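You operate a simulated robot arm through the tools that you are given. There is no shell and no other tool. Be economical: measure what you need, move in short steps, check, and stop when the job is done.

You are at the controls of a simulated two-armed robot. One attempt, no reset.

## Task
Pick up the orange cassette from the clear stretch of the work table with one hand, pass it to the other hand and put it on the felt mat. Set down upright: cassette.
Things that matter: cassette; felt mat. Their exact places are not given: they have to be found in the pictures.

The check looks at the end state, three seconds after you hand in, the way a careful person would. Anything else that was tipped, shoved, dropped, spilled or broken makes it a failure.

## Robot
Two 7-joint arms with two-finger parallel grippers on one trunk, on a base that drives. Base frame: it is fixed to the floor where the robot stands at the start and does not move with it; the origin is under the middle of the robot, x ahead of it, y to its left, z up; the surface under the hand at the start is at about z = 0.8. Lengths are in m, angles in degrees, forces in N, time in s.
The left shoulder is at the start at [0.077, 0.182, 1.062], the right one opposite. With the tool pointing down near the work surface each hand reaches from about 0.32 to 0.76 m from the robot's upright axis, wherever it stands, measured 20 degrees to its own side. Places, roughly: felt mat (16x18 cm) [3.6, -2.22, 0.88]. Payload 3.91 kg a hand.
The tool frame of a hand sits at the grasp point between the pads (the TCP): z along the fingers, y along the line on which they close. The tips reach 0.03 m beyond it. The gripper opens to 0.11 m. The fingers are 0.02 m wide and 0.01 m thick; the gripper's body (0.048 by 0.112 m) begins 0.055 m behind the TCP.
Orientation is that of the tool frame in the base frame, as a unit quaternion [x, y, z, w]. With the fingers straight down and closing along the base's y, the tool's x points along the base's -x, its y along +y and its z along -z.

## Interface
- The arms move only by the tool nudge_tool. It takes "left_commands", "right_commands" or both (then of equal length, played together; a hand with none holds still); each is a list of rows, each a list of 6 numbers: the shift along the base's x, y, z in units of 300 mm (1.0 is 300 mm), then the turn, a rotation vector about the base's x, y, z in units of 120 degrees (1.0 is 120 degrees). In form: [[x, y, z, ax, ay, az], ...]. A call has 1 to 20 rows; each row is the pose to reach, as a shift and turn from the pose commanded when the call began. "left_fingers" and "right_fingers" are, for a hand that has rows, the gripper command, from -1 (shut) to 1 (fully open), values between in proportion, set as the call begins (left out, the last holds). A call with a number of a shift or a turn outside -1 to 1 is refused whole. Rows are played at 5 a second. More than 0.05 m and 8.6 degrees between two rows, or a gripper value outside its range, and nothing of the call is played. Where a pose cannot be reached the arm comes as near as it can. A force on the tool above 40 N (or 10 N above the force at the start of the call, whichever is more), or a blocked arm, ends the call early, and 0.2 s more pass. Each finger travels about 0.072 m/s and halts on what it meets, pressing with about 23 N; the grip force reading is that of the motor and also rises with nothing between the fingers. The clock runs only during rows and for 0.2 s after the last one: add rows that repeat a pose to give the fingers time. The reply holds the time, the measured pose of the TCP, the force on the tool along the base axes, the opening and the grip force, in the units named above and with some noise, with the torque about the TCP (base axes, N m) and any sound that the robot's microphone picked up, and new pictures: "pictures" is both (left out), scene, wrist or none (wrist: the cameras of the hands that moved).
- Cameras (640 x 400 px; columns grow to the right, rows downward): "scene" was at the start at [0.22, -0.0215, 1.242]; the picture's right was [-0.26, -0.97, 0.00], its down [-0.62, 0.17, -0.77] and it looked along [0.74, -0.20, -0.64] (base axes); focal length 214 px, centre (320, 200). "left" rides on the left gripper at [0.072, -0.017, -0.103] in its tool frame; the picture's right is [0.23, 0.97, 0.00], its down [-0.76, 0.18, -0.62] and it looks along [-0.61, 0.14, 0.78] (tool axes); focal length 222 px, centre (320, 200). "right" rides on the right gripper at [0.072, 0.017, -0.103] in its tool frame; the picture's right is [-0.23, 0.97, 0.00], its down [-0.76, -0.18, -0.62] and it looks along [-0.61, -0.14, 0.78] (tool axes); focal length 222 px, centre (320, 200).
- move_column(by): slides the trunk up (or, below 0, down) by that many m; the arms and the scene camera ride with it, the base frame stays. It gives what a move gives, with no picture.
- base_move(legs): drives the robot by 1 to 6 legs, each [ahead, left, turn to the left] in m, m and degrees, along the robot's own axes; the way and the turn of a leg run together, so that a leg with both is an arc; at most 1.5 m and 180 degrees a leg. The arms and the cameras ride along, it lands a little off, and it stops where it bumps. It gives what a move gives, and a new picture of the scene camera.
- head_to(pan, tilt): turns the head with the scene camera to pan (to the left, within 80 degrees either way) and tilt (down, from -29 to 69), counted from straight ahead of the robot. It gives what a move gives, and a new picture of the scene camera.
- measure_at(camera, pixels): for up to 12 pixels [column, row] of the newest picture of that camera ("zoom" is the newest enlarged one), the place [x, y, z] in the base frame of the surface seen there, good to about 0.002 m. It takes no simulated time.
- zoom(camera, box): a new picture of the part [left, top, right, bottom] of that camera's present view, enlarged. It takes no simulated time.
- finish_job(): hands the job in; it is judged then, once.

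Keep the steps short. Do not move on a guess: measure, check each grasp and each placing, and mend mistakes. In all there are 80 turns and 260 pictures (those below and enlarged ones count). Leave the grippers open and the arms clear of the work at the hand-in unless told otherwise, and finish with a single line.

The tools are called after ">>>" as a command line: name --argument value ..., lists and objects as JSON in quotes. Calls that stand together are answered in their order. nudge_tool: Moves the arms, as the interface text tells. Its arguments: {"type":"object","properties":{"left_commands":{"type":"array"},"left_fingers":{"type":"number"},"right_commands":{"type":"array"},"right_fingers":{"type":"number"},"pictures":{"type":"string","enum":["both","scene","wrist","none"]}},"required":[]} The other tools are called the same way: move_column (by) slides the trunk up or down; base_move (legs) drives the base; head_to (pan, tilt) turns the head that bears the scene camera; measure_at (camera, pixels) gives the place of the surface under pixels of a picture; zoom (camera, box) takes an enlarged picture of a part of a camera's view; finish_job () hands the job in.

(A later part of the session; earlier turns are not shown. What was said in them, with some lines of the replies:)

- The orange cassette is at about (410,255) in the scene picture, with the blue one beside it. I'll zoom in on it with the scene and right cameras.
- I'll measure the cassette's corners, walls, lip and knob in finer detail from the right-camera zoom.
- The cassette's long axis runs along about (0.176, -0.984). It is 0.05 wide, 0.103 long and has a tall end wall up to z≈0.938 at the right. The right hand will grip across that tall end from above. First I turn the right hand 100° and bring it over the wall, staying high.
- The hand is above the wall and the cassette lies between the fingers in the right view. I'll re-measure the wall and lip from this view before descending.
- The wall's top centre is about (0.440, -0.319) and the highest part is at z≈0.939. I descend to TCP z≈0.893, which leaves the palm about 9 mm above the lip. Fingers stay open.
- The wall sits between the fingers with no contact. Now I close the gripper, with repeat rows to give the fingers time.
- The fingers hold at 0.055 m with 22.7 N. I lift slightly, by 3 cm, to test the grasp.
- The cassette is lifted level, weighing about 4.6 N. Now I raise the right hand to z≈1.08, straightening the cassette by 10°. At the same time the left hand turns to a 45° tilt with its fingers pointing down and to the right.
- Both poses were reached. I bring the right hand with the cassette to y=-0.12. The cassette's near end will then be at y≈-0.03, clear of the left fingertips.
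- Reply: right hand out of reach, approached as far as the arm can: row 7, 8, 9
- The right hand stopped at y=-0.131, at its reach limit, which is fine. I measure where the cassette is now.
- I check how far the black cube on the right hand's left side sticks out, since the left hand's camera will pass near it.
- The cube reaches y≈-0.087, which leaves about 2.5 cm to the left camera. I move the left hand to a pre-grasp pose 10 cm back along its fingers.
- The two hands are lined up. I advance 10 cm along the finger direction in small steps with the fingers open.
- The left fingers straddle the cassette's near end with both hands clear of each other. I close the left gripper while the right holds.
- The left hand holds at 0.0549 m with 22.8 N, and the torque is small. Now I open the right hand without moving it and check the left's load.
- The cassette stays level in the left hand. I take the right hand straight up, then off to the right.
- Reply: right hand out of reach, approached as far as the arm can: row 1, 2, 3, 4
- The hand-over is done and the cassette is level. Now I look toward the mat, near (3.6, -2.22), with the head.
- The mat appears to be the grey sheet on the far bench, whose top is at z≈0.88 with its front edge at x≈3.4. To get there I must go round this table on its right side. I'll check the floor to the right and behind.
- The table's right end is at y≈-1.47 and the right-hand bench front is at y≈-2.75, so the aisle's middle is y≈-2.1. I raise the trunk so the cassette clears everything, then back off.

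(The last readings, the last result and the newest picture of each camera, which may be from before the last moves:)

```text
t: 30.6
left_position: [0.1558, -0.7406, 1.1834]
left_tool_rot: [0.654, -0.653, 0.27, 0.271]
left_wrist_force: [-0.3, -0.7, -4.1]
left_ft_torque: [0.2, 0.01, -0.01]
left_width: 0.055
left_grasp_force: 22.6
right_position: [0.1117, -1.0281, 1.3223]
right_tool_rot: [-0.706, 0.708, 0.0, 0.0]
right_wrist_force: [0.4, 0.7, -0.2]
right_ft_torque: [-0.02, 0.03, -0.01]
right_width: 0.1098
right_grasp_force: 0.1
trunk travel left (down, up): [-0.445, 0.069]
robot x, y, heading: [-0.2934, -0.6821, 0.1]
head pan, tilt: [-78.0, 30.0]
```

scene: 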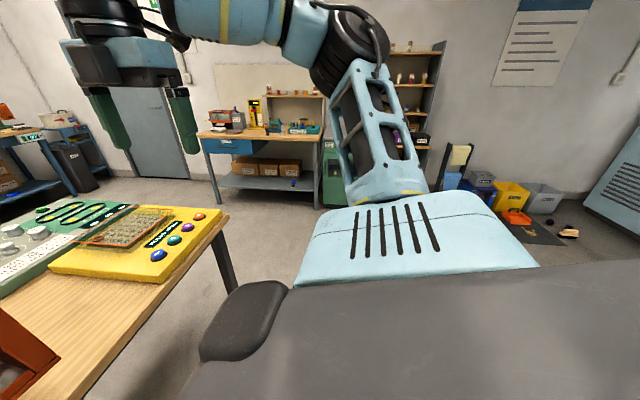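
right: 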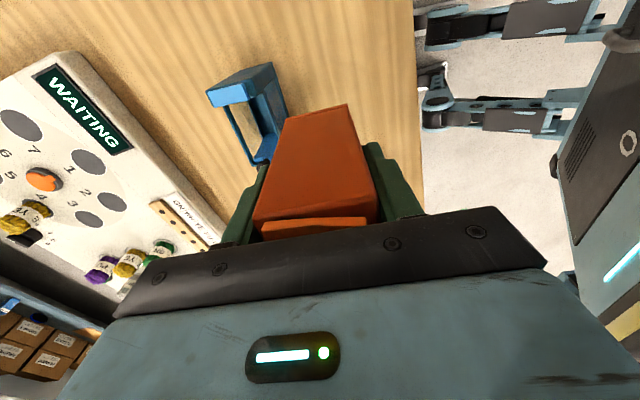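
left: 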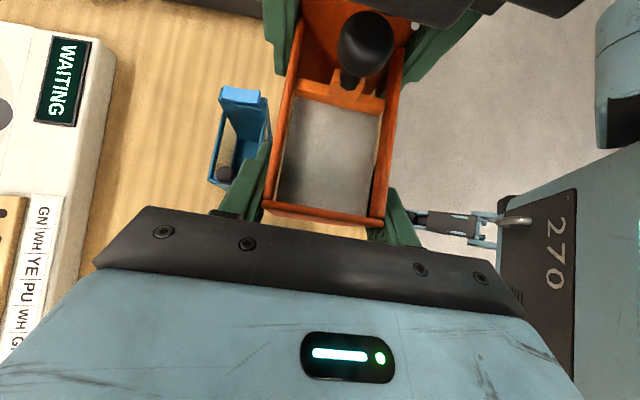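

The way to the right is open. I check the cabinet and bench fronts before driving on.

>>> measure_at --camera "scene" --pixels '[[212, 200], [317, 207], [325, 200], [450, 190], [500, 203], [540, 240], [80, 190], [205, 140], [160, 190]]'

>>> base_move --legs '[[0, -0.8, 0]]'

>>> head_to --pan -20 --tilt 28

```text
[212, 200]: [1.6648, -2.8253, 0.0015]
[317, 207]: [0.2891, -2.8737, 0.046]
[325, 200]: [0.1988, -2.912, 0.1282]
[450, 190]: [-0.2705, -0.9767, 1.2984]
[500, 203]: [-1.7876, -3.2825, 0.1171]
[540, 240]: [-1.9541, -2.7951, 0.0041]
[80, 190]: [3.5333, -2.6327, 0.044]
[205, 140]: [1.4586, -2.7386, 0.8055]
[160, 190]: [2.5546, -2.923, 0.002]
```

```text
t: 38.3
left_position: [0.1491, -1.5717, 1.1814]
left_tool_rot: [-0.648, 0.659, -0.268, -0.273]
left_wrist_force: [0.5, -0.6, -3.7]
left_ft_torque: [0.22, 0.03, 0.0]
left_width: 0.0551
left_grasp_force: 22.5
right_position: [0.1002, -1.8603, 1.3234]
right_tool_rot: [-0.701, 0.713, 0.0, 0.0]
right_wrist_force: [0.4, 1.0, -0.4]
right_ft_torque: [0.02, -0.04, 0.02]
right_width: 0.11
right_grasp_force: 0.1
trunk travel left (down, up): [-0.445, 0.069]
robot x, y, heading: [-0.2988, -1.5111, -1.0]
head pan, tilt: [-78.0, 30.0]
```

scene: 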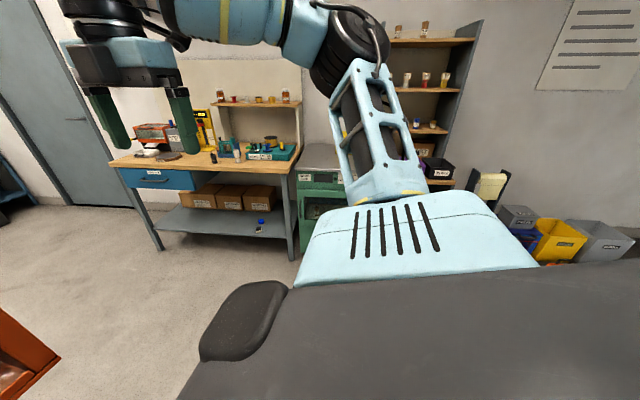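

```text
t: 39.5
left_position: [0.1484, -1.5718, 1.1816]
left_tool_rot: [-0.648, 0.659, -0.268, -0.273]
left_wrist_force: [-0.6, -0.3, -3.6]
left_ft_torque: [0.23, 0.0, -0.02]
left_width: 0.0552
left_grasp_force: 22.3
right_position: [0.1008, -1.8595, 1.3226]
right_tool_rot: [-0.702, 0.713, 0.0, 0.0]
right_wrist_force: [-0.1, 0.3, 0.0]
right_ft_torque: [0.01, 0.01, -0.01]
right_width: 0.1098
right_grasp_force: 0.1
trunk travel left (down, up): [-0.445, 0.069]
robot x, y, heading: [-0.301, -1.5097, -0.7]
head pan, tilt: [-20.0, 28.0]
```

scene: 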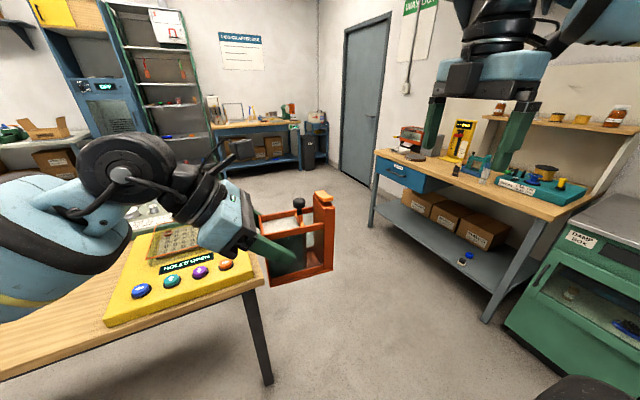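

The cassette is still level and the aisle floor ahead is clear. I shift right to the aisle's middle, then drive ahead along it.

>>> base_move --legs '[[0, -0.58, 0.8], [1.3, 0, 0]]'

```text
t: 51.2
left_position: [1.4349, -2.1673, 1.1824]
left_tool_rot: [-0.651, 0.656, -0.269, -0.272]
left_wrist_force: [0.3, -1.2, -3.4]
left_ft_torque: [0.19, 0.01, -0.01]
left_width: 0.0549
left_grasp_force: 23.3
right_position: [1.3884, -2.4549, 1.3224]
right_tool_rot: [-0.705, 0.71, -0.001, 0.0]
right_wrist_force: [0.2, 0.2, -1.0]
right_ft_torque: [0.01, -0.01, -0.01]
right_width: 0.1101
right_grasp_force: 0.0
trunk travel left (down, up): [-0.445, 0.069]
robot x, y, heading: [0.9878, -2.1104, -0.3]
head pan, tilt: [-20.0, 28.0]
```

scene: 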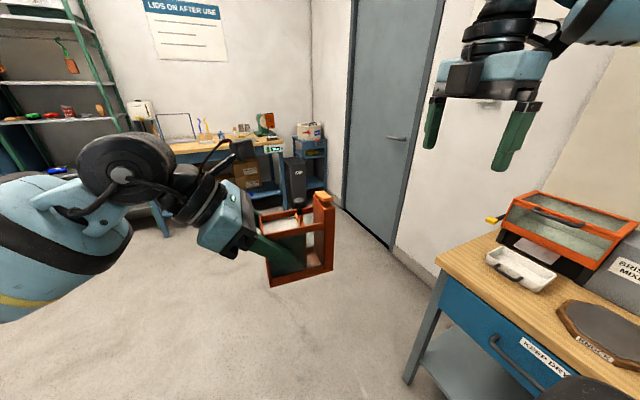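

Going well. I continue ahead 1.3 m, which stops about 1.1 m short of the bench front, and then look at the bench.

>>> base_move --legs '[[1.3, 0, 0.3]]'

>>> head_to --pan 0 --tilt 22

>>> zoom --camera "scene" --box '[200, 100, 440, 260]'

```text
t: 57.9
left_position: [2.7497, -2.1628, 1.1826]
left_tool_rot: [0.656, -0.651, 0.271, 0.269]
left_wrist_force: [-0.1, -0.4, -3.8]
left_ft_torque: [0.19, -0.05, 0.01]
left_width: 0.0548
left_grasp_force: 23.2
right_position: [2.7093, -2.4513, 1.3222]
right_tool_rot: [0.709, -0.705, 0.0, 0.0]
right_wrist_force: [-0.1, 0.2, 0.3]
right_ft_torque: [0.03, 0.01, -0.01]
right_width: 0.1101
right_grasp_force: 0.0
trunk travel left (down, up): [-0.445, 0.069]
robot x, y, heading: [2.3003, -2.1127, 0.3]
head pan, tilt: [-20.0, 28.0]
```

scene: 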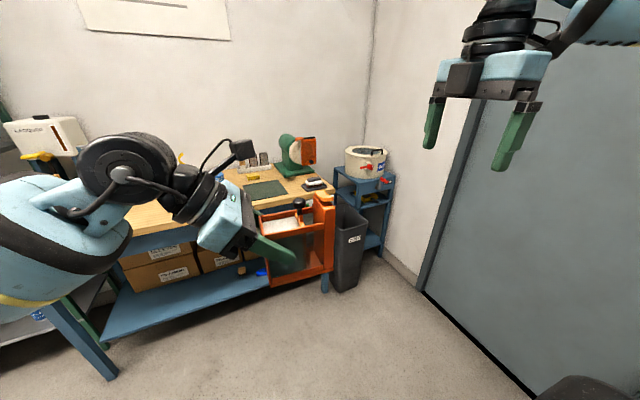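

```text
t: 58.7
left_position: [2.7502, -2.1624, 1.1831]
left_tool_rot: [0.656, -0.651, 0.271, 0.27]
left_wrist_force: [0.8, 0.2, -4.0]
left_ft_torque: [0.24, 0.02, -0.05]
left_width: 0.0549
left_grasp_force: 22.4
right_position: [2.7083, -2.451, 1.3228]
right_tool_rot: [0.709, -0.705, 0.0, 0.001]
right_wrist_force: [0.2, -0.7, -0.6]
right_ft_torque: [-0.01, 0.01, 0.0]
right_width: 0.11
right_grasp_force: 0.1
trunk travel left (down, up): [-0.445, 0.069]
robot x, y, heading: [2.3015, -2.1053, 0.2]
head pan, tilt: [0.0, 22.0]
```

scene: 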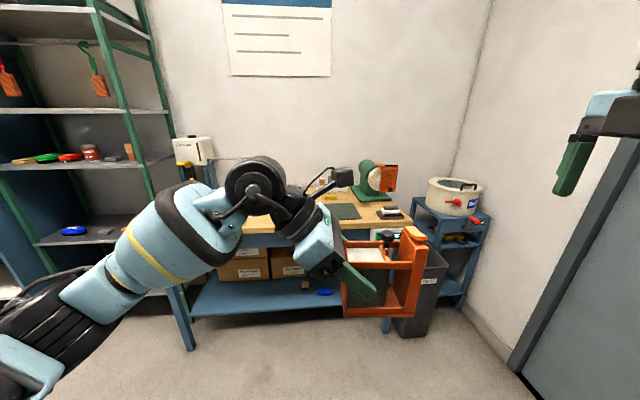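

```text
2.50 times, centred on (320, 180) of scene
```

zoom: 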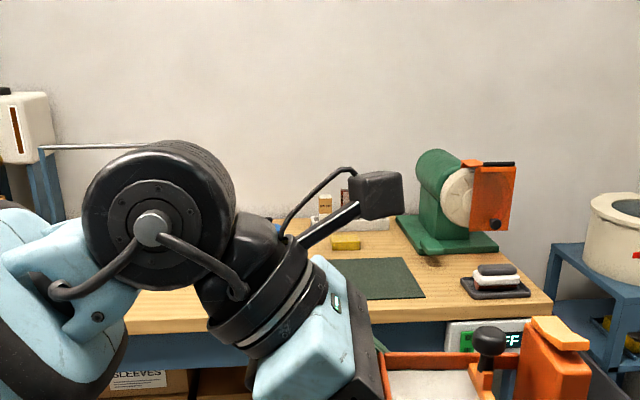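

The felt mat is the dark green sheet at about (375,280) in the zoom. I measure its corners, the bench edge and the neighbours.

>>> measure_at --camera "zoom" --pixels '[[423, 296], [406, 259], [335, 262], [372, 298], [380, 280], [545, 310], [450, 318], [345, 243], [470, 290], [495, 268], [430, 252], [150, 330]]'

```text
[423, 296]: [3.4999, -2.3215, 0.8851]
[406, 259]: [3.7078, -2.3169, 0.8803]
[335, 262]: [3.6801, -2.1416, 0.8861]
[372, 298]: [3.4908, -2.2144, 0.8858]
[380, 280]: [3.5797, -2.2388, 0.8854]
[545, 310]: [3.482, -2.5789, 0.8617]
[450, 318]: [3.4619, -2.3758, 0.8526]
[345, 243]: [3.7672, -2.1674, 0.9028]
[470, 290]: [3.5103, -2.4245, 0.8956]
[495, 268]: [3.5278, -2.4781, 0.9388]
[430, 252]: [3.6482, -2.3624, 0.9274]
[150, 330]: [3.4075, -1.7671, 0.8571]
```

The mat surface is at z≈0.885 and spans about x 3.49–3.69, y -2.13 to -2.32. I drive 0.6 m closer, staying high, to see it better.

>>> base_move --legs '[[0.6, 0, 0]]'

>>> head_to --pan -5 --tilt 40

```text
t: 62.0
left_position: [3.337, -2.1541, 1.1823]
left_tool_rot: [0.657, -0.65, 0.272, 0.268]
left_wrist_force: [0.3, -0.2, -4.4]
left_ft_torque: [0.2, -0.05, 0.0]
left_width: 0.0547
left_grasp_force: 23.0
right_position: [3.2955, -2.4452, 1.3229]
right_tool_rot: [0.711, -0.703, 0.0, 0.0]
right_wrist_force: [-0.7, 0.0, 0.2]
right_ft_torque: [0.02, -0.03, -0.01]
right_width: 0.1099
right_grasp_force: 0.1
trunk travel left (down, up): [-0.445, 0.069]
robot x, y, heading: [2.8882, -2.1057, 0.3]
head pan, tilt: [0.0, 22.0]
```

scene: 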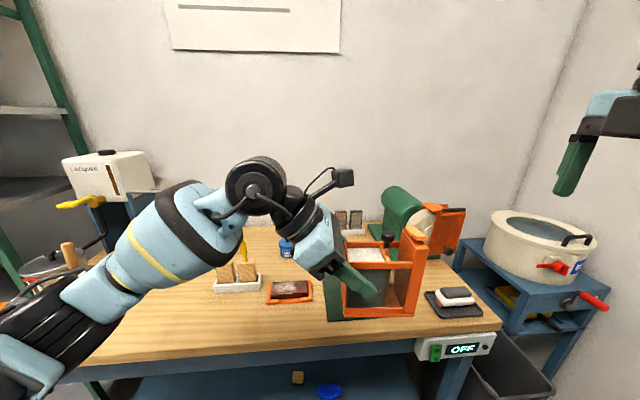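

```text
t: 62.8
left_position: [3.3355, -2.1548, 1.1812]
left_tool_rot: [0.657, -0.65, 0.271, 0.27]
left_wrist_force: [-0.1, -0.1, -4.2]
left_ft_torque: [0.18, 0.02, -0.02]
left_width: 0.055
left_grasp_force: 22.8
right_position: [3.2955, -2.4454, 1.3228]
right_tool_rot: [0.711, -0.703, -0.001, 0.0]
right_wrist_force: [0.1, -0.2, 0.1]
right_ft_torque: [0.02, -0.02, 0.02]
right_width: 0.1101
right_grasp_force: 0.0
trunk travel left (down, up): [-0.445, 0.069]
robot x, y, heading: [2.8881, -2.1076, 0.6]
head pan, tilt: [-5.0, 40.0]
```

scene: 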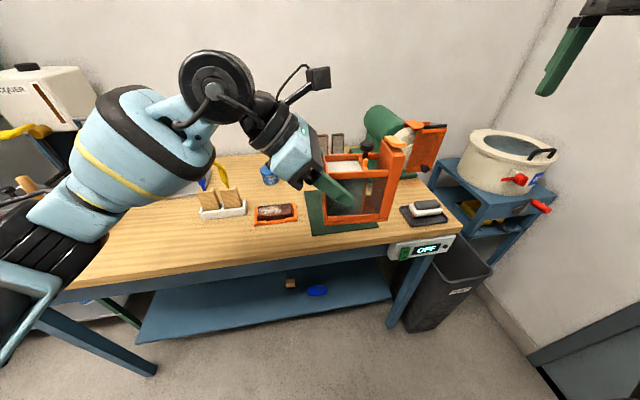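

Left of the mat are an orange tray, a block holder with hooks and a blue tin. I measure those and the visible mat edges.

>>> zoom --camera "scene" --box '[180, 120, 460, 280]'

>>> measure_at --camera "scene" --pixels '[[313, 236], [380, 227], [306, 193], [297, 213], [275, 204], [240, 195], [222, 165], [271, 172], [337, 140], [405, 212], [428, 205], [300, 245]]'

```text
2.29 times, centred on (320, 200) of scene
```

zoom: 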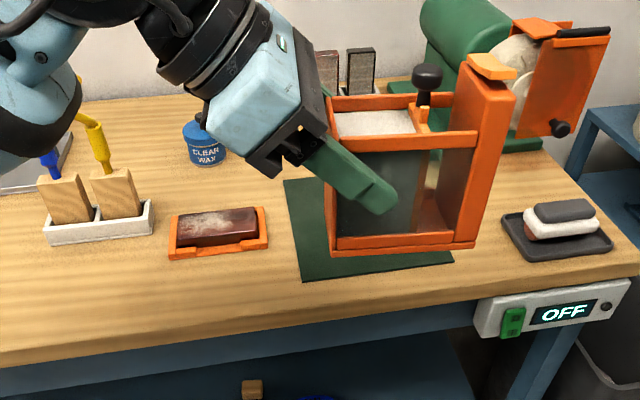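

```text
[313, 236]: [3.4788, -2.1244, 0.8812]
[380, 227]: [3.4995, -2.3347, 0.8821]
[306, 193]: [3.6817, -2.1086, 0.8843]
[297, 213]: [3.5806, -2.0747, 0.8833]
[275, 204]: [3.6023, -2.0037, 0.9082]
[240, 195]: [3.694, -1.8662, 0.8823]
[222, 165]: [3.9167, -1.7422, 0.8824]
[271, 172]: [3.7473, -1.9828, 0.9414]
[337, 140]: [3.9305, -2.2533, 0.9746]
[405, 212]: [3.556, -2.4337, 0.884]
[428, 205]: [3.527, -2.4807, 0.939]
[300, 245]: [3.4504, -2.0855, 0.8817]
```

>>> measure_at --camera "zoom" --pixels '[[95, 140], [80, 118], [50, 160], [65, 185], [120, 180], [40, 55], [170, 30], [30, 110], [140, 100], [345, 55]]'

>>> measure_at --camera "scene" --pixels '[[213, 90], [190, 110], [240, 110], [165, 145], [205, 175], [130, 180], [100, 200], [318, 78], [265, 120]]'

```text
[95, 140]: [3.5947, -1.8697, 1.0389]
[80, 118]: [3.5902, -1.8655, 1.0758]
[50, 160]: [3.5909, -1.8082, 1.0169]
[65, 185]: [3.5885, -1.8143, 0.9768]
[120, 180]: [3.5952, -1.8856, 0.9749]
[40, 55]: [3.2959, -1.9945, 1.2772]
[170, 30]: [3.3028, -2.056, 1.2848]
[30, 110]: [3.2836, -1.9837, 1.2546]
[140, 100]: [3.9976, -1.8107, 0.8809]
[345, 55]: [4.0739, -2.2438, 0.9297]
```

```text
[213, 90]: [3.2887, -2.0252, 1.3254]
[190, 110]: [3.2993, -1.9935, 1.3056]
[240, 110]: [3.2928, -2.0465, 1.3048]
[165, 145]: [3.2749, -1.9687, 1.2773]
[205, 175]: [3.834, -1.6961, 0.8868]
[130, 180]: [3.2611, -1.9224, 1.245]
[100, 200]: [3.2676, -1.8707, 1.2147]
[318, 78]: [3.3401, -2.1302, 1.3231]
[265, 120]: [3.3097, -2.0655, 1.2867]
```

The hooks at (3.59, -1.87) rise to z≥1.08, and the left forearm running out to the left would come down onto them. I turn the left hand in stages about the vertical so that it reaches from the robot's side instead. This happens here in free air, 45° first.

>>> nudge_tool --left_commands '[[0, 0, 0, 0, 0, 0.0625], [0, 0, 0, 0, 0, 0.125], [0, 0, 0, 0, 0, 0.1875], [0, 0, 0, 0, 0, 0.25], [0, 0, 0, 0, 0, 0.3125], [0, 0, 0, 0, 0, 0.375], [0, 0, 0, 0, 0, 0.375]]'

```text
t: 64.4
left_position: [3.3368, -2.1554, 1.1823]
left_tool_rot: [0.856, -0.348, 0.354, 0.144]
left_wrist_force: [-0.2, 1.2, -3.6]
left_ft_torque: [0.14, 0.13, 0.02]
left_width: 0.0553
left_grasp_force: 22.9
right_position: [3.2961, -2.4442, 1.3238]
right_tool_rot: [0.71, -0.704, 0.0, 0.0]
right_wrist_force: [-0.6, -0.4, 0.2]
right_ft_torque: [-0.02, 0.02, -0.03]
right_width: 0.11
right_grasp_force: 0.0
trunk travel left (down, up): [-0.445, 0.069]
robot x, y, heading: [2.8848, -2.103, 0.3]
head pan, tilt: [-5.0, 40.0]
```

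scene: 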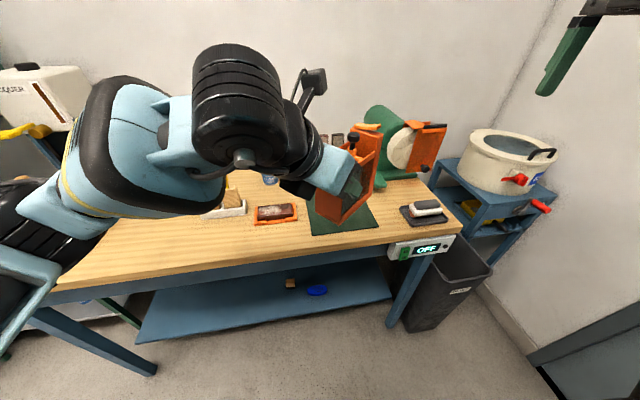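
left: 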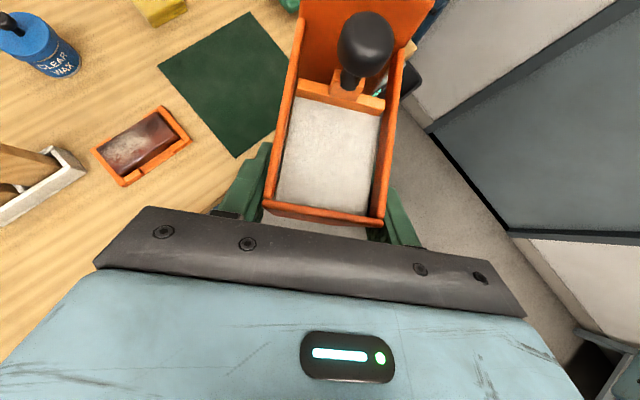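

Reachable, and the wrist has moved to the robot's side. I measure where the forearm is now, and the mat corners from the left camera.

>>> measure_at --camera "scene" --pixels '[[250, 150], [260, 70], [190, 195], [150, 140], [100, 180], [110, 100], [70, 190], [300, 130], [313, 75], [225, 180], [180, 130]]'

>>> measure_at --camera "left" --pixels '[[160, 66], [252, 14], [237, 154], [286, 90], [230, 80], [95, 150], [190, 140], [80, 65]]'

```text
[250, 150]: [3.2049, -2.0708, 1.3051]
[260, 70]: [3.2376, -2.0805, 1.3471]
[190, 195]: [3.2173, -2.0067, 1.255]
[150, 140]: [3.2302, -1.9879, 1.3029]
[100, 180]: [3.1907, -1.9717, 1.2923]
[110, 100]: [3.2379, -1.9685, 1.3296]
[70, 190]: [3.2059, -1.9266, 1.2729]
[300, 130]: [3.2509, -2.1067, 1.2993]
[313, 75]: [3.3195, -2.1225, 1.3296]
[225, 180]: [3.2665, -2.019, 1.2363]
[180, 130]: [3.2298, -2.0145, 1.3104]
```

```text
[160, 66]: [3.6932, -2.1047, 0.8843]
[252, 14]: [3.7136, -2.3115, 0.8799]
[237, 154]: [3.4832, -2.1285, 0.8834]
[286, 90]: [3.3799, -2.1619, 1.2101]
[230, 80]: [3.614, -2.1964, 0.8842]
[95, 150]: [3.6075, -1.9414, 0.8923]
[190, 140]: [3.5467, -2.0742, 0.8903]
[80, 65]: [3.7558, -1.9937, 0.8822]
```

The forearm is now well back from the hooks. I turn another 40° so the cassette points straight across the bench, still in free air.

>>> nudge_tool --left_commands '[[0, 0, 0, 0, 0, 0.06], [0, 0, 0, 0, 0, 0.12], [0, 0, 0, 0, 0, 0.18], [0, 0, 0, 0, 0, 0.24], [0, 0, 0, 0, 0, 0.3], [0, 0, 0, 0, 0, 0.3333], [0, 0, 0, 0, 0, 0.3333]]'

```text
t: 66.0
left_position: [3.3364, -2.1547, 1.1823]
left_tool_rot: [0.924, -0.035, 0.382, 0.014]
left_wrist_force: [-0.1, -0.3, -3.9]
left_ft_torque: [0.07, 0.2, 0.02]
left_width: 0.0551
left_grasp_force: 23.1
right_position: [3.296, -2.443, 1.3231]
right_tool_rot: [0.711, -0.703, 0.0, -0.001]
right_wrist_force: [0.4, 1.3, 0.4]
right_ft_torque: [0.02, -0.01, 0.02]
right_width: 0.1101
right_grasp_force: 0.0
trunk travel left (down, up): [-0.445, 0.069]
robot x, y, heading: [2.8857, -2.1086, 0.8]
head pan, tilt: [-5.0, 40.0]
```

scene: 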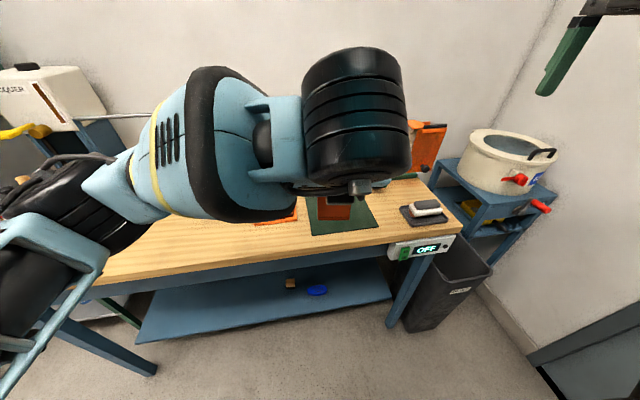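
left: 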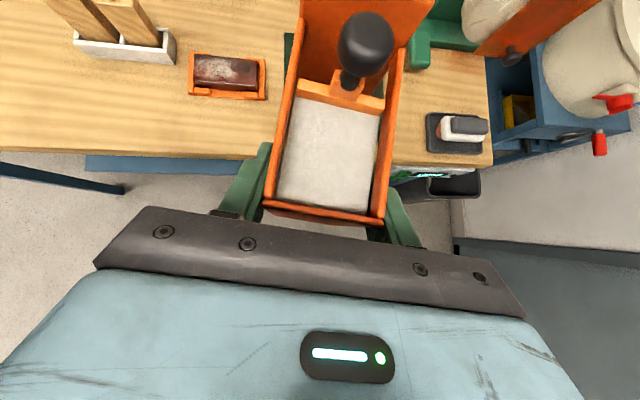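

Reachable. The cassette now points across the bench and the arm comes from the robot's side. I drive 0.15 m ahead and 0.065 m right, still high.

>>> base_move --legs '[[0.15, -0.066, -0.5]]'

>>> nudge_tool --left_commands '[[0, 0, 0, 0, 0, 0]]' --pictures "wrist"

```text
t: 67.4
left_position: [3.479, -2.2216, 1.1828]
left_tool_rot: [0.923, -0.038, 0.382, 0.015]
left_wrist_force: [-0.6, 0.5, -4.1]
left_ft_torque: [0.03, 0.23, -0.03]
left_width: 0.0547
left_grasp_force: 22.6
right_position: [3.4377, -2.5087, 1.3234]
right_tool_rot: [0.709, -0.705, 0.0, 0.0]
right_wrist_force: [0.1, -0.2, -0.6]
right_ft_torque: [0.03, 0.02, 0.02]
right_width: 0.1096
right_grasp_force: 0.1
trunk travel left (down, up): [-0.445, 0.069]
robot x, y, heading: [3.03, -2.1679, 0.2]
head pan, tilt: [-5.0, 40.0]
```

scene: 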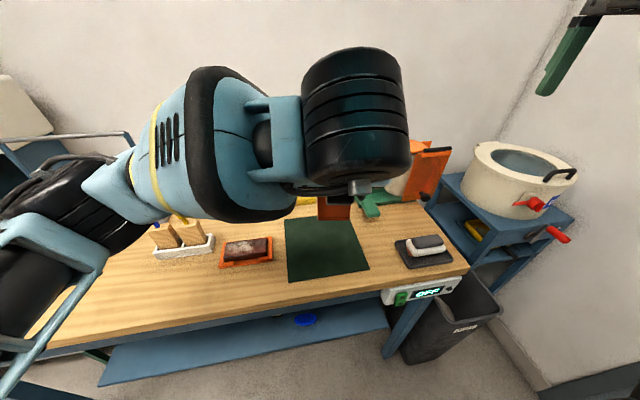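

```text
t: 67.8
left_position: [3.4777, -2.2205, 1.1826]
left_tool_rot: [0.923, -0.038, 0.381, 0.016]
left_wrist_force: [-0.3, -0.1, -4.5]
left_ft_torque: [-0.01, 0.21, -0.02]
left_width: 0.0551
left_grasp_force: 22.7
right_position: [3.4372, -2.5086, 1.3226]
right_tool_rot: [0.71, -0.704, 0.001, -0.001]
right_wrist_force: [0.2, 0.0, 0.0]
right_ft_torque: [-0.01, -0.04, 0.0]
right_width: 0.1097
right_grasp_force: 0.1
trunk travel left (down, up): [-0.445, 0.069]
robot x, y, heading: [3.0294, -2.1676, 0.4]
head pan, tilt: [-5.0, 40.0]
```

left: 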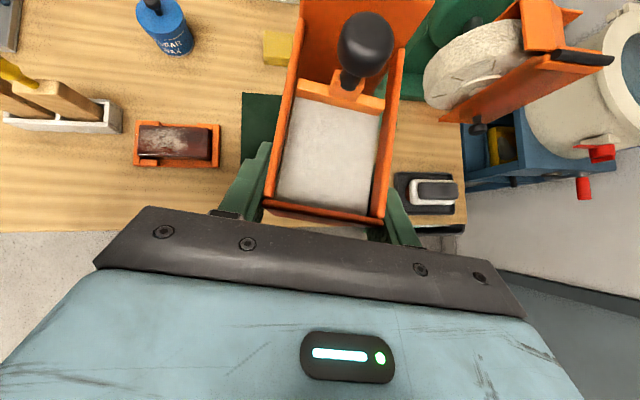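

The mat is fully visible now. I measure its corners and surface again, and the sander.

>>> measure_at --camera "scene" --pixels '[[290, 280], [287, 221], [368, 266], [351, 221], [325, 250], [310, 235], [350, 262], [365, 205], [375, 195], [440, 160], [425, 145], [400, 242]]'

```text
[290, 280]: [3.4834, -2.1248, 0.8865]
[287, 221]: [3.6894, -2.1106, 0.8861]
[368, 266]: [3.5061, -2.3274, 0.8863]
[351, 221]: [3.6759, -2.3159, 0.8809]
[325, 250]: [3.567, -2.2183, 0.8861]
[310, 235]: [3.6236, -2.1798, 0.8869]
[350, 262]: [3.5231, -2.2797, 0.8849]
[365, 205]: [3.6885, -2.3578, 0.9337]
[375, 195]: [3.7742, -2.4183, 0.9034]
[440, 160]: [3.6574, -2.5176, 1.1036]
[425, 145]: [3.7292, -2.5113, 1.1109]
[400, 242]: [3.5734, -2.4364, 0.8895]
```

The mat centre is about (3.597, -2.219) and its surface is at z 0.886. I move the cassette forward over the centre at height.

>>> nudge_tool --left_commands '[[0.07, 0.004, 0, 0, 0, 0], [0.14, 0.008, 0, 0, 0, 0], [0.21, 0.012, 0, 0, 0, 0], [0.283, 0.013, 0, 0, 0, 0], [0.283, 0.013, 0, 0, 0, 0]]' --pictures "none"

>>> move_column --by -0.17

>>> nudge_tool --left_commands '[[0, 0, 0, 0, 0, 0]]'

```text
t: 69.0
left_position: [3.5674, -2.2173, 1.1837]
left_tool_rot: [0.924, -0.038, 0.381, 0.015]
left_wrist_force: [0.9, 0.1, -4.8]
left_ft_torque: [-0.01, 0.22, -0.01]
left_width: 0.0548
left_grasp_force: 23.0
right_position: [3.4394, -2.5094, 1.3238]
right_tool_rot: [0.709, -0.705, 0.0, 0.0]
right_wrist_force: [-0.4, -0.2, 0.1]
right_ft_torque: [0.01, 0.01, -0.02]
right_width: 0.11
right_grasp_force: 0.0
trunk travel left (down, up): [-0.445, 0.069]
robot x, y, heading: [3.028, -2.1694, 0.3]
head pan, tilt: [-5.0, 40.0]
```

```text
t: 71.0
left_position: [3.5648, -2.2161, 1.0131]
left_tool_rot: [0.923, -0.038, 0.382, 0.015]
left_wrist_force: [-0.8, 0.3, -4.0]
left_ft_torque: [0.01, 0.23, 0.03]
left_width: 0.0552
left_grasp_force: 23.2
right_position: [3.4367, -2.5091, 1.1522]
right_tool_rot: [0.709, -0.705, 0.001, -0.001]
right_wrist_force: [-0.1, -0.6, -1.1]
right_ft_torque: [0.01, -0.03, 0.0]
right_width: 0.1098
right_grasp_force: 0.0
trunk travel left (down, up): [-0.275, 0.239]
robot x, y, heading: [3.0266, -2.1692, 0.4]
head pan, tilt: [-5.0, 40.0]
```

```text
t: 71.3
left_position: [3.5654, -2.2173, 1.012]
left_tool_rot: [0.923, -0.038, 0.382, 0.016]
left_wrist_force: [0.8, -0.2, -4.4]
left_ft_torque: [0.03, 0.22, 0.0]
left_width: 0.0548
left_grasp_force: 23.2
right_position: [3.4388, -2.5095, 1.1524]
right_tool_rot: [0.709, -0.705, 0.0, 0.0]
right_wrist_force: [0.2, -0.2, 0.6]
right_ft_torque: [0.0, -0.02, 0.0]
right_width: 0.11
right_grasp_force: 0.0
trunk travel left (down, up): [-0.275, 0.239]
robot x, y, heading: [3.0306, -2.1694, 0.5]
head pan, tilt: [-5.0, 40.0]
```

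scene: 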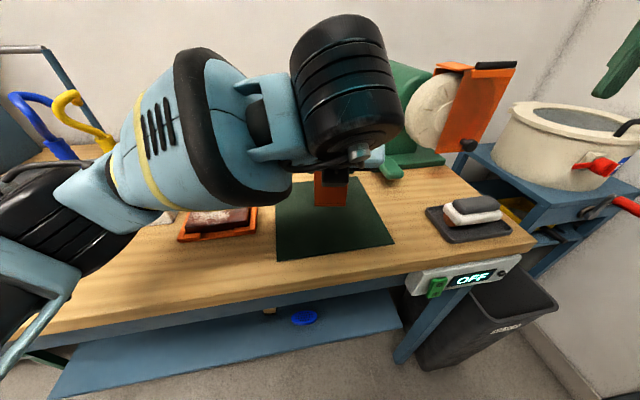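
left: 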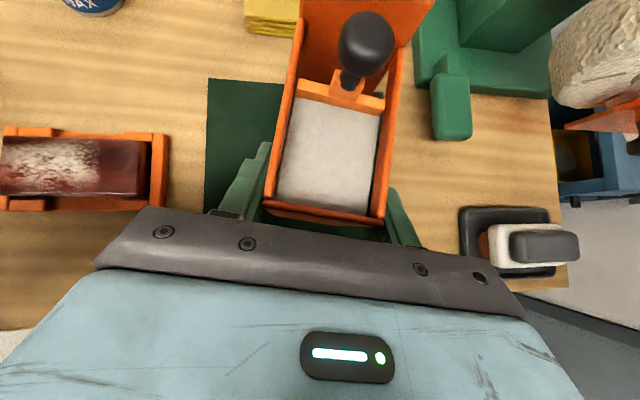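

The cassette is about 5 cm above the mat. I check the forearm and elbow clearance over the bench, and the cassette's level, before the last descent.

>>> measure_at --camera "scene" --pixels '[[220, 210], [270, 195], [130, 200], [80, 200], [60, 280], [40, 320], [325, 206], [344, 206], [200, 170], [332, 165]]'

>>> measure_at --camera "left" --pixels '[[296, 85], [268, 200], [380, 212], [398, 80], [295, 60], [330, 222], [225, 150], [360, 40]]'

```text
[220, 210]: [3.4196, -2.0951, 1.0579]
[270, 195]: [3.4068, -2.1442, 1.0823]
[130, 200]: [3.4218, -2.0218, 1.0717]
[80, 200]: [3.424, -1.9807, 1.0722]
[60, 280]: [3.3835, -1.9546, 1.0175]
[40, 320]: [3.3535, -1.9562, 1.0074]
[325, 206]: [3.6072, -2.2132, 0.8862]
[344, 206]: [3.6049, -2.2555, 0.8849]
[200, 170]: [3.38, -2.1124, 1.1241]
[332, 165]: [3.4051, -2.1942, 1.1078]
```

```text
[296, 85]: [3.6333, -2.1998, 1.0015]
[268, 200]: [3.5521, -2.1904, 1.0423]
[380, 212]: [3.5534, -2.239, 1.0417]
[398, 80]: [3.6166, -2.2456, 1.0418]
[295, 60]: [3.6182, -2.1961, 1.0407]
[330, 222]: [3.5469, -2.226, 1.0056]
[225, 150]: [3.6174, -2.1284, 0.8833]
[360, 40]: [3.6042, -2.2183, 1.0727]
```

The rails read z≈1.041 at both ends, so the cassette is level, and its bottom is about 0.0525 above the mat. I descend 4.5 cm with the arm.

>>> nudge_tool --left_commands '[[0, 0, -0.04, 0, 0, 0], [0, 0, -0.08, 0, 0, 0], [0, 0, -0.12, 0, 0, 0], [0, 0, -0.15, 0, 0, 0], [0, 0, -0.15, 0, 0, 0]]'

>>> measure_at --camera "left" --pixels '[[268, 200], [380, 212], [295, 60], [398, 80]]'

```text
t: 72.5
left_position: [3.5643, -2.218, 0.9673]
left_tool_rot: [0.924, -0.038, 0.381, 0.016]
left_wrist_force: [0.2, 0.7, -3.7]
left_ft_torque: [0.02, 0.17, 0.02]
left_width: 0.0549
left_grasp_force: 23.2
right_position: [3.4391, -2.5093, 1.1535]
right_tool_rot: [0.709, -0.706, -0.001, 0.0]
right_wrist_force: [-0.1, -0.8, 0.2]
right_ft_torque: [-0.03, 0.02, -0.01]
right_width: 0.11
right_grasp_force: 0.1
trunk travel left (down, up): [-0.275, 0.239]
robot x, y, heading: [3.0338, -2.1711, 0.3]
head pan, tilt: [-5.0, 40.0]
```

scene: 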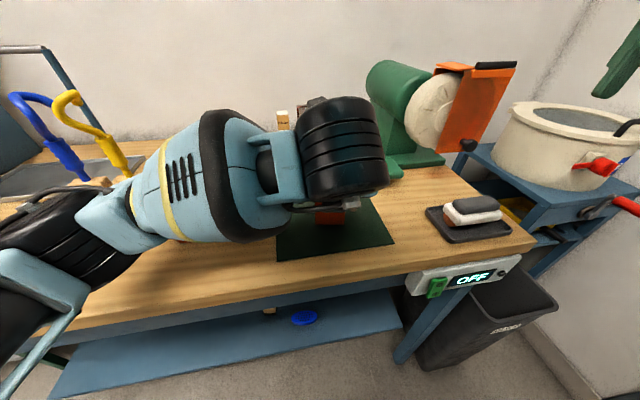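
left: 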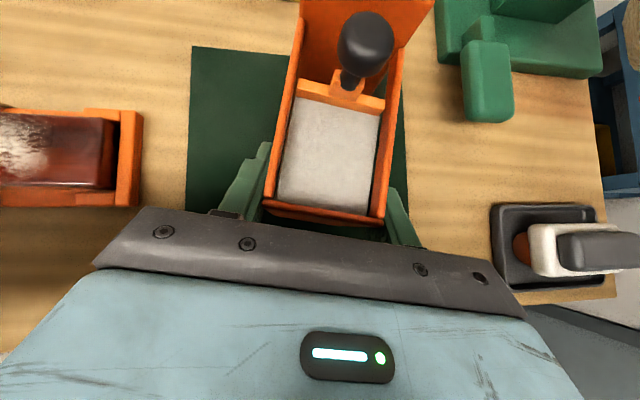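

```text
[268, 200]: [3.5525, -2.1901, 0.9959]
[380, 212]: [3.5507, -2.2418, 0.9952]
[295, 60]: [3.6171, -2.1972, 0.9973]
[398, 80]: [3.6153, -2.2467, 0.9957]
```

About 7 mm remains. I descend in 1–2 mm steps and watch the force.

>>> nudge_tool --left_commands '[[0, 0, -0.007, 0, 0, 0], [0, 0, -0.013, 0, 0, 0], [0, 0, -0.018, 0, 0, 0], [0, 0, -0.022, 0, 0, 0], [0, 0, -0.022, 0, 0, 0]]' --pictures "none"

```text
t: 73.8
left_position: [3.5655, -2.2177, 0.9593]
left_tool_rot: [0.924, -0.038, 0.381, 0.016]
left_wrist_force: [-0.2, 0.0, -3.5]
left_ft_torque: [0.02, 0.21, 0.0]
left_width: 0.055
left_grasp_force: 23.2
right_position: [3.4392, -2.5089, 1.1526]
right_tool_rot: [0.71, -0.705, 0.0, 0.0]
right_wrist_force: [-0.3, 0.6, -0.3]
right_ft_torque: [0.04, 0.0, 0.02]
right_width: 0.11
right_grasp_force: 0.0
trunk travel left (down, up): [-0.275, 0.239]
robot x, y, heading: [3.0307, -2.1711, 0.3]
head pan, tilt: [-5.0, 40.0]
```

No contact yet; the force is still -3.5 N. A little further, 1 mm a step.

>>> nudge_tool --left_commands '[[0, 0, -0.0035, 0, 0, 0], [0, 0, -0.007, 0, 0, 0], [0, 0, -0.007, 0, 0, 0]]' --pictures "wrist"

>>> measure_at --camera "left" --pixels '[[268, 200], [380, 212], [295, 60], [398, 80], [230, 120], [220, 180]]'

```text
t: 74.5
left_position: [3.5664, -2.218, 0.9591]
left_tool_rot: [0.923, -0.038, 0.382, 0.016]
left_wrist_force: [0.3, 0.2, -0.2]
left_ft_torque: [0.11, -0.22, 0.04]
left_width: 0.0547
left_grasp_force: 22.8
right_position: [3.4381, -2.5089, 1.1529]
right_tool_rot: [0.709, -0.705, 0.0, 0.0]
right_wrist_force: [0.2, 0.7, -0.8]
right_ft_torque: [-0.02, -0.01, -0.01]
right_width: 0.11
right_grasp_force: 0.1
trunk travel left (down, up): [-0.275, 0.239]
robot x, y, heading: [3.0345, -2.1654, 0.5]
head pan, tilt: [-5.0, 40.0]
```

left: 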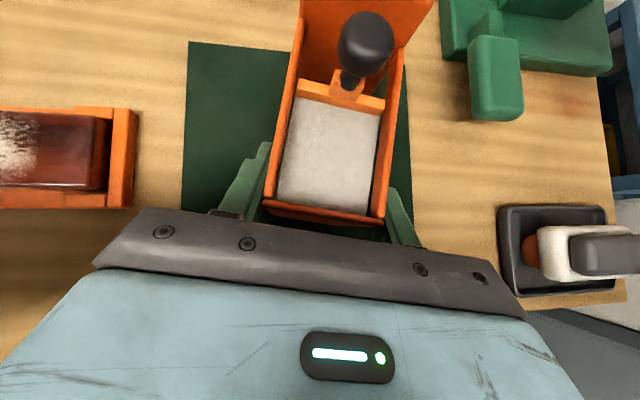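

```text
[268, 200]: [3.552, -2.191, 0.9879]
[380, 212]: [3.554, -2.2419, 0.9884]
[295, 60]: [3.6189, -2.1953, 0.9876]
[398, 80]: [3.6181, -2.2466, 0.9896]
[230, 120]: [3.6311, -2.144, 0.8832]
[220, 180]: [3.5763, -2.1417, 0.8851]
```

Contact: the tool now carries no weight, the rails are level at z≈0.988 and the cassette sits inside the mat. I open the left fingers without moving.

>>> nudge_tool --left_commands '[[0, 0, -0.002, 0, 0, 0], [0, 0, -0.002, 0, 0, 0], [0, 0, -0.002, 0, 0, 0], [0, 0, -0.002, 0, 0, 0], [0, 0, -0.002, 0, 0, 0], [0, 0, -0.002, 0, 0, 0]]' --left_fingers 1 --pictures "wrist"

>>> measure_at --camera "left" --pixels '[[268, 200], [380, 212], [295, 60], [398, 80]]'

```text
t: 76.0
left_position: [3.5661, -2.2175, 0.9574]
left_tool_rot: [0.924, -0.038, 0.381, 0.015]
left_wrist_force: [0.4, -0.1, 0.0]
left_ft_torque: [0.01, 0.03, 0.02]
left_width: 0.1099
left_grasp_force: 0.0
right_position: [3.4373, -2.5093, 1.1541]
right_tool_rot: [0.709, -0.705, 0.0, 0.0]
right_wrist_force: [0.7, -0.8, 0.1]
right_ft_torque: [0.03, 0.02, -0.02]
right_width: 0.11
right_grasp_force: 0.1
trunk travel left (down, up): [-0.275, 0.239]
robot x, y, heading: [3.0287, -2.1692, 0.3]
head pan, tilt: [-5.0, 40.0]
```

left: 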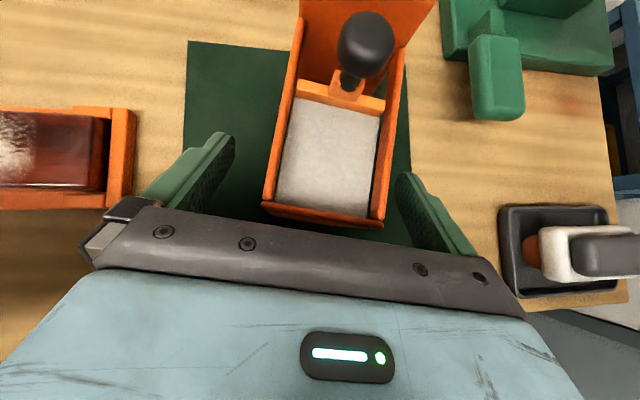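

```text
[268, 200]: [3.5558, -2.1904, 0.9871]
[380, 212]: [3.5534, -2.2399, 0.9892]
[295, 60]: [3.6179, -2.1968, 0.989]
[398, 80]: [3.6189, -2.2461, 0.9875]
```

The cassette stands level and free. I retract the left hand straight back along its fingers.

>>> nudge_tool --left_commands '[[-0.06, 0.005, 0.06, 0, 0, 0], [-0.13, 0.01, 0.13, 0, 0, 0], [-0.21, 0.016, 0.21, 0, 0, 0], [-0.29, 0.022, 0.29, 0, 0, 0], [-0.36, 0.027, 0.36, 0, 0, 0], [-0.36, 0.027, 0.46, 0, 0, 0], [-0.36, 0.027, 0.46, 0, 0, 0]]'

```text
t: 77.5
left_position: [3.4573, -2.2082, 1.0909]
left_tool_rot: [0.925, -0.037, 0.379, 0.011]
left_wrist_force: [-0.2, -0.2, 0.2]
left_ft_torque: [-0.01, 0.01, 0.0]
left_width: 0.1101
left_grasp_force: 0.0
right_position: [3.4381, -2.5104, 1.1531]
right_tool_rot: [0.709, -0.705, 0.0, 0.0]
right_wrist_force: [0.6, -0.1, -0.3]
right_ft_torque: [0.01, 0.01, 0.02]
right_width: 0.1104
right_grasp_force: 0.1
trunk travel left (down, up): [-0.275, 0.239]
robot x, y, heading: [3.0282, -2.1675, 0.4]
head pan, tilt: [-5.0, 40.0]
```

scene: 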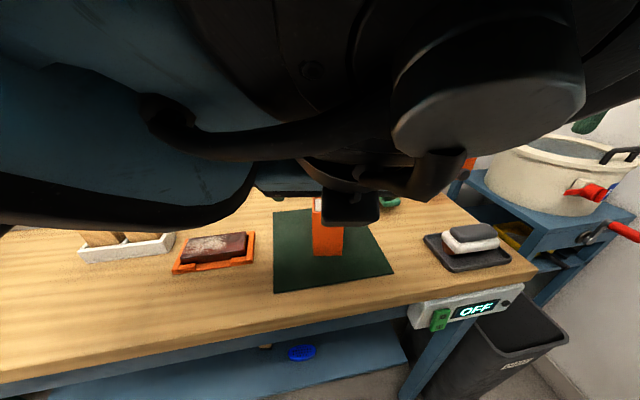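
left: 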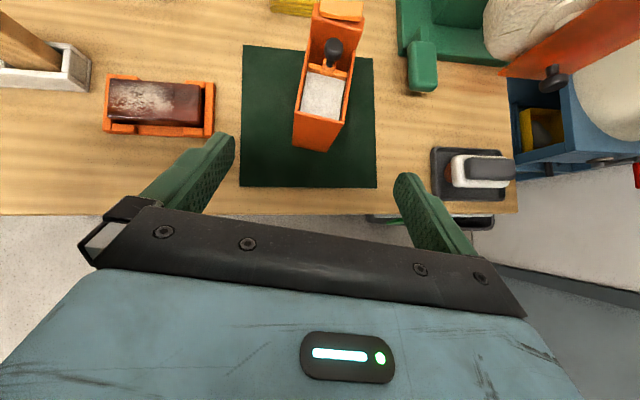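

The cassette stands upright, centred on the mat, with nothing disturbed. I back the robot off 0.35 m to clear the arms and take a last look.

>>> base_move --legs '[[-0.35, 0, 0]]'

>>> nudge_tool --left_commands '[[0, 0, 0, 0, 0, 0]]' --pictures "wrist"

```text
t: 79.8
left_position: [3.1091, -2.2121, 1.0894]
left_tool_rot: [0.925, -0.04, 0.378, 0.012]
left_wrist_force: [0.1, 0.1, 0.8]
left_ft_torque: [0.03, -0.01, 0.02]
left_width: 0.1101
left_grasp_force: 0.1
right_position: [3.0867, -2.5129, 1.1525]
right_tool_rot: [-0.706, 0.708, 0.0, 0.0]
right_wrist_force: [0.4, -0.4, 0.0]
right_ft_torque: [0.0, -0.01, -0.02]
right_width: 0.1099
right_grasp_force: 0.0
trunk travel left (down, up): [-0.275, 0.239]
robot x, y, heading: [2.6848, -2.1676, -0.1]
head pan, tilt: [-5.0, 40.0]
```

scene: 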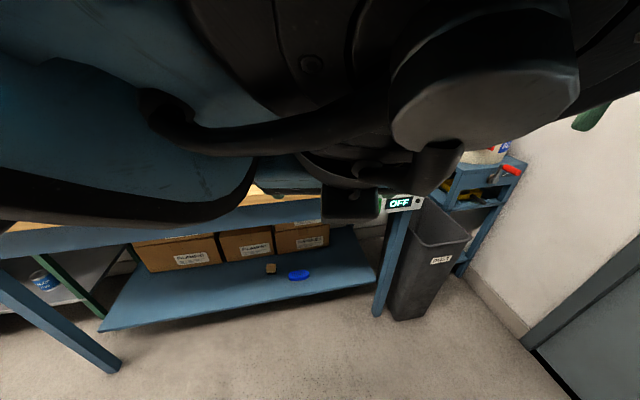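

```text
t: 80.2
left_position: [3.1095, -2.2112, 1.0871]
left_tool_rot: [0.925, -0.04, 0.377, 0.011]
left_wrist_force: [0.0, -0.8, 0.1]
left_ft_torque: [0.02, 0.0, 0.01]
left_width: 0.11
left_grasp_force: 0.1
right_position: [3.0885, -2.5134, 1.1524]
right_tool_rot: [-0.707, 0.708, 0.0, 0.0]
right_wrist_force: [0.4, 0.0, -0.4]
right_ft_torque: [0.01, -0.02, 0.02]
right_width: 0.1099
right_grasp_force: 0.1
trunk travel left (down, up): [-0.275, 0.239]
robot x, y, heading: [2.684, -2.1691, -0.2]
head pan, tilt: [-5.0, 40.0]
```

left: 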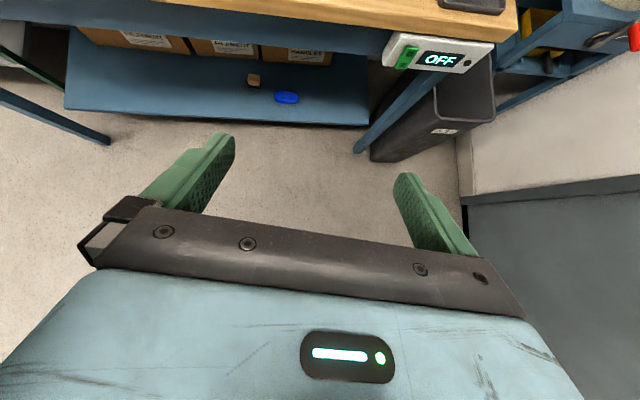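

The arms are clear and both grippers are open. In the last clear view the cassette stood upright and level on the mat, so I hand in.

>>> finish_job

```text
The job is handed in.
```

The orange cassette was picked up with the right hand, passed to the left, and set down upright in the middle of the felt mat; both grippers are open and clear.
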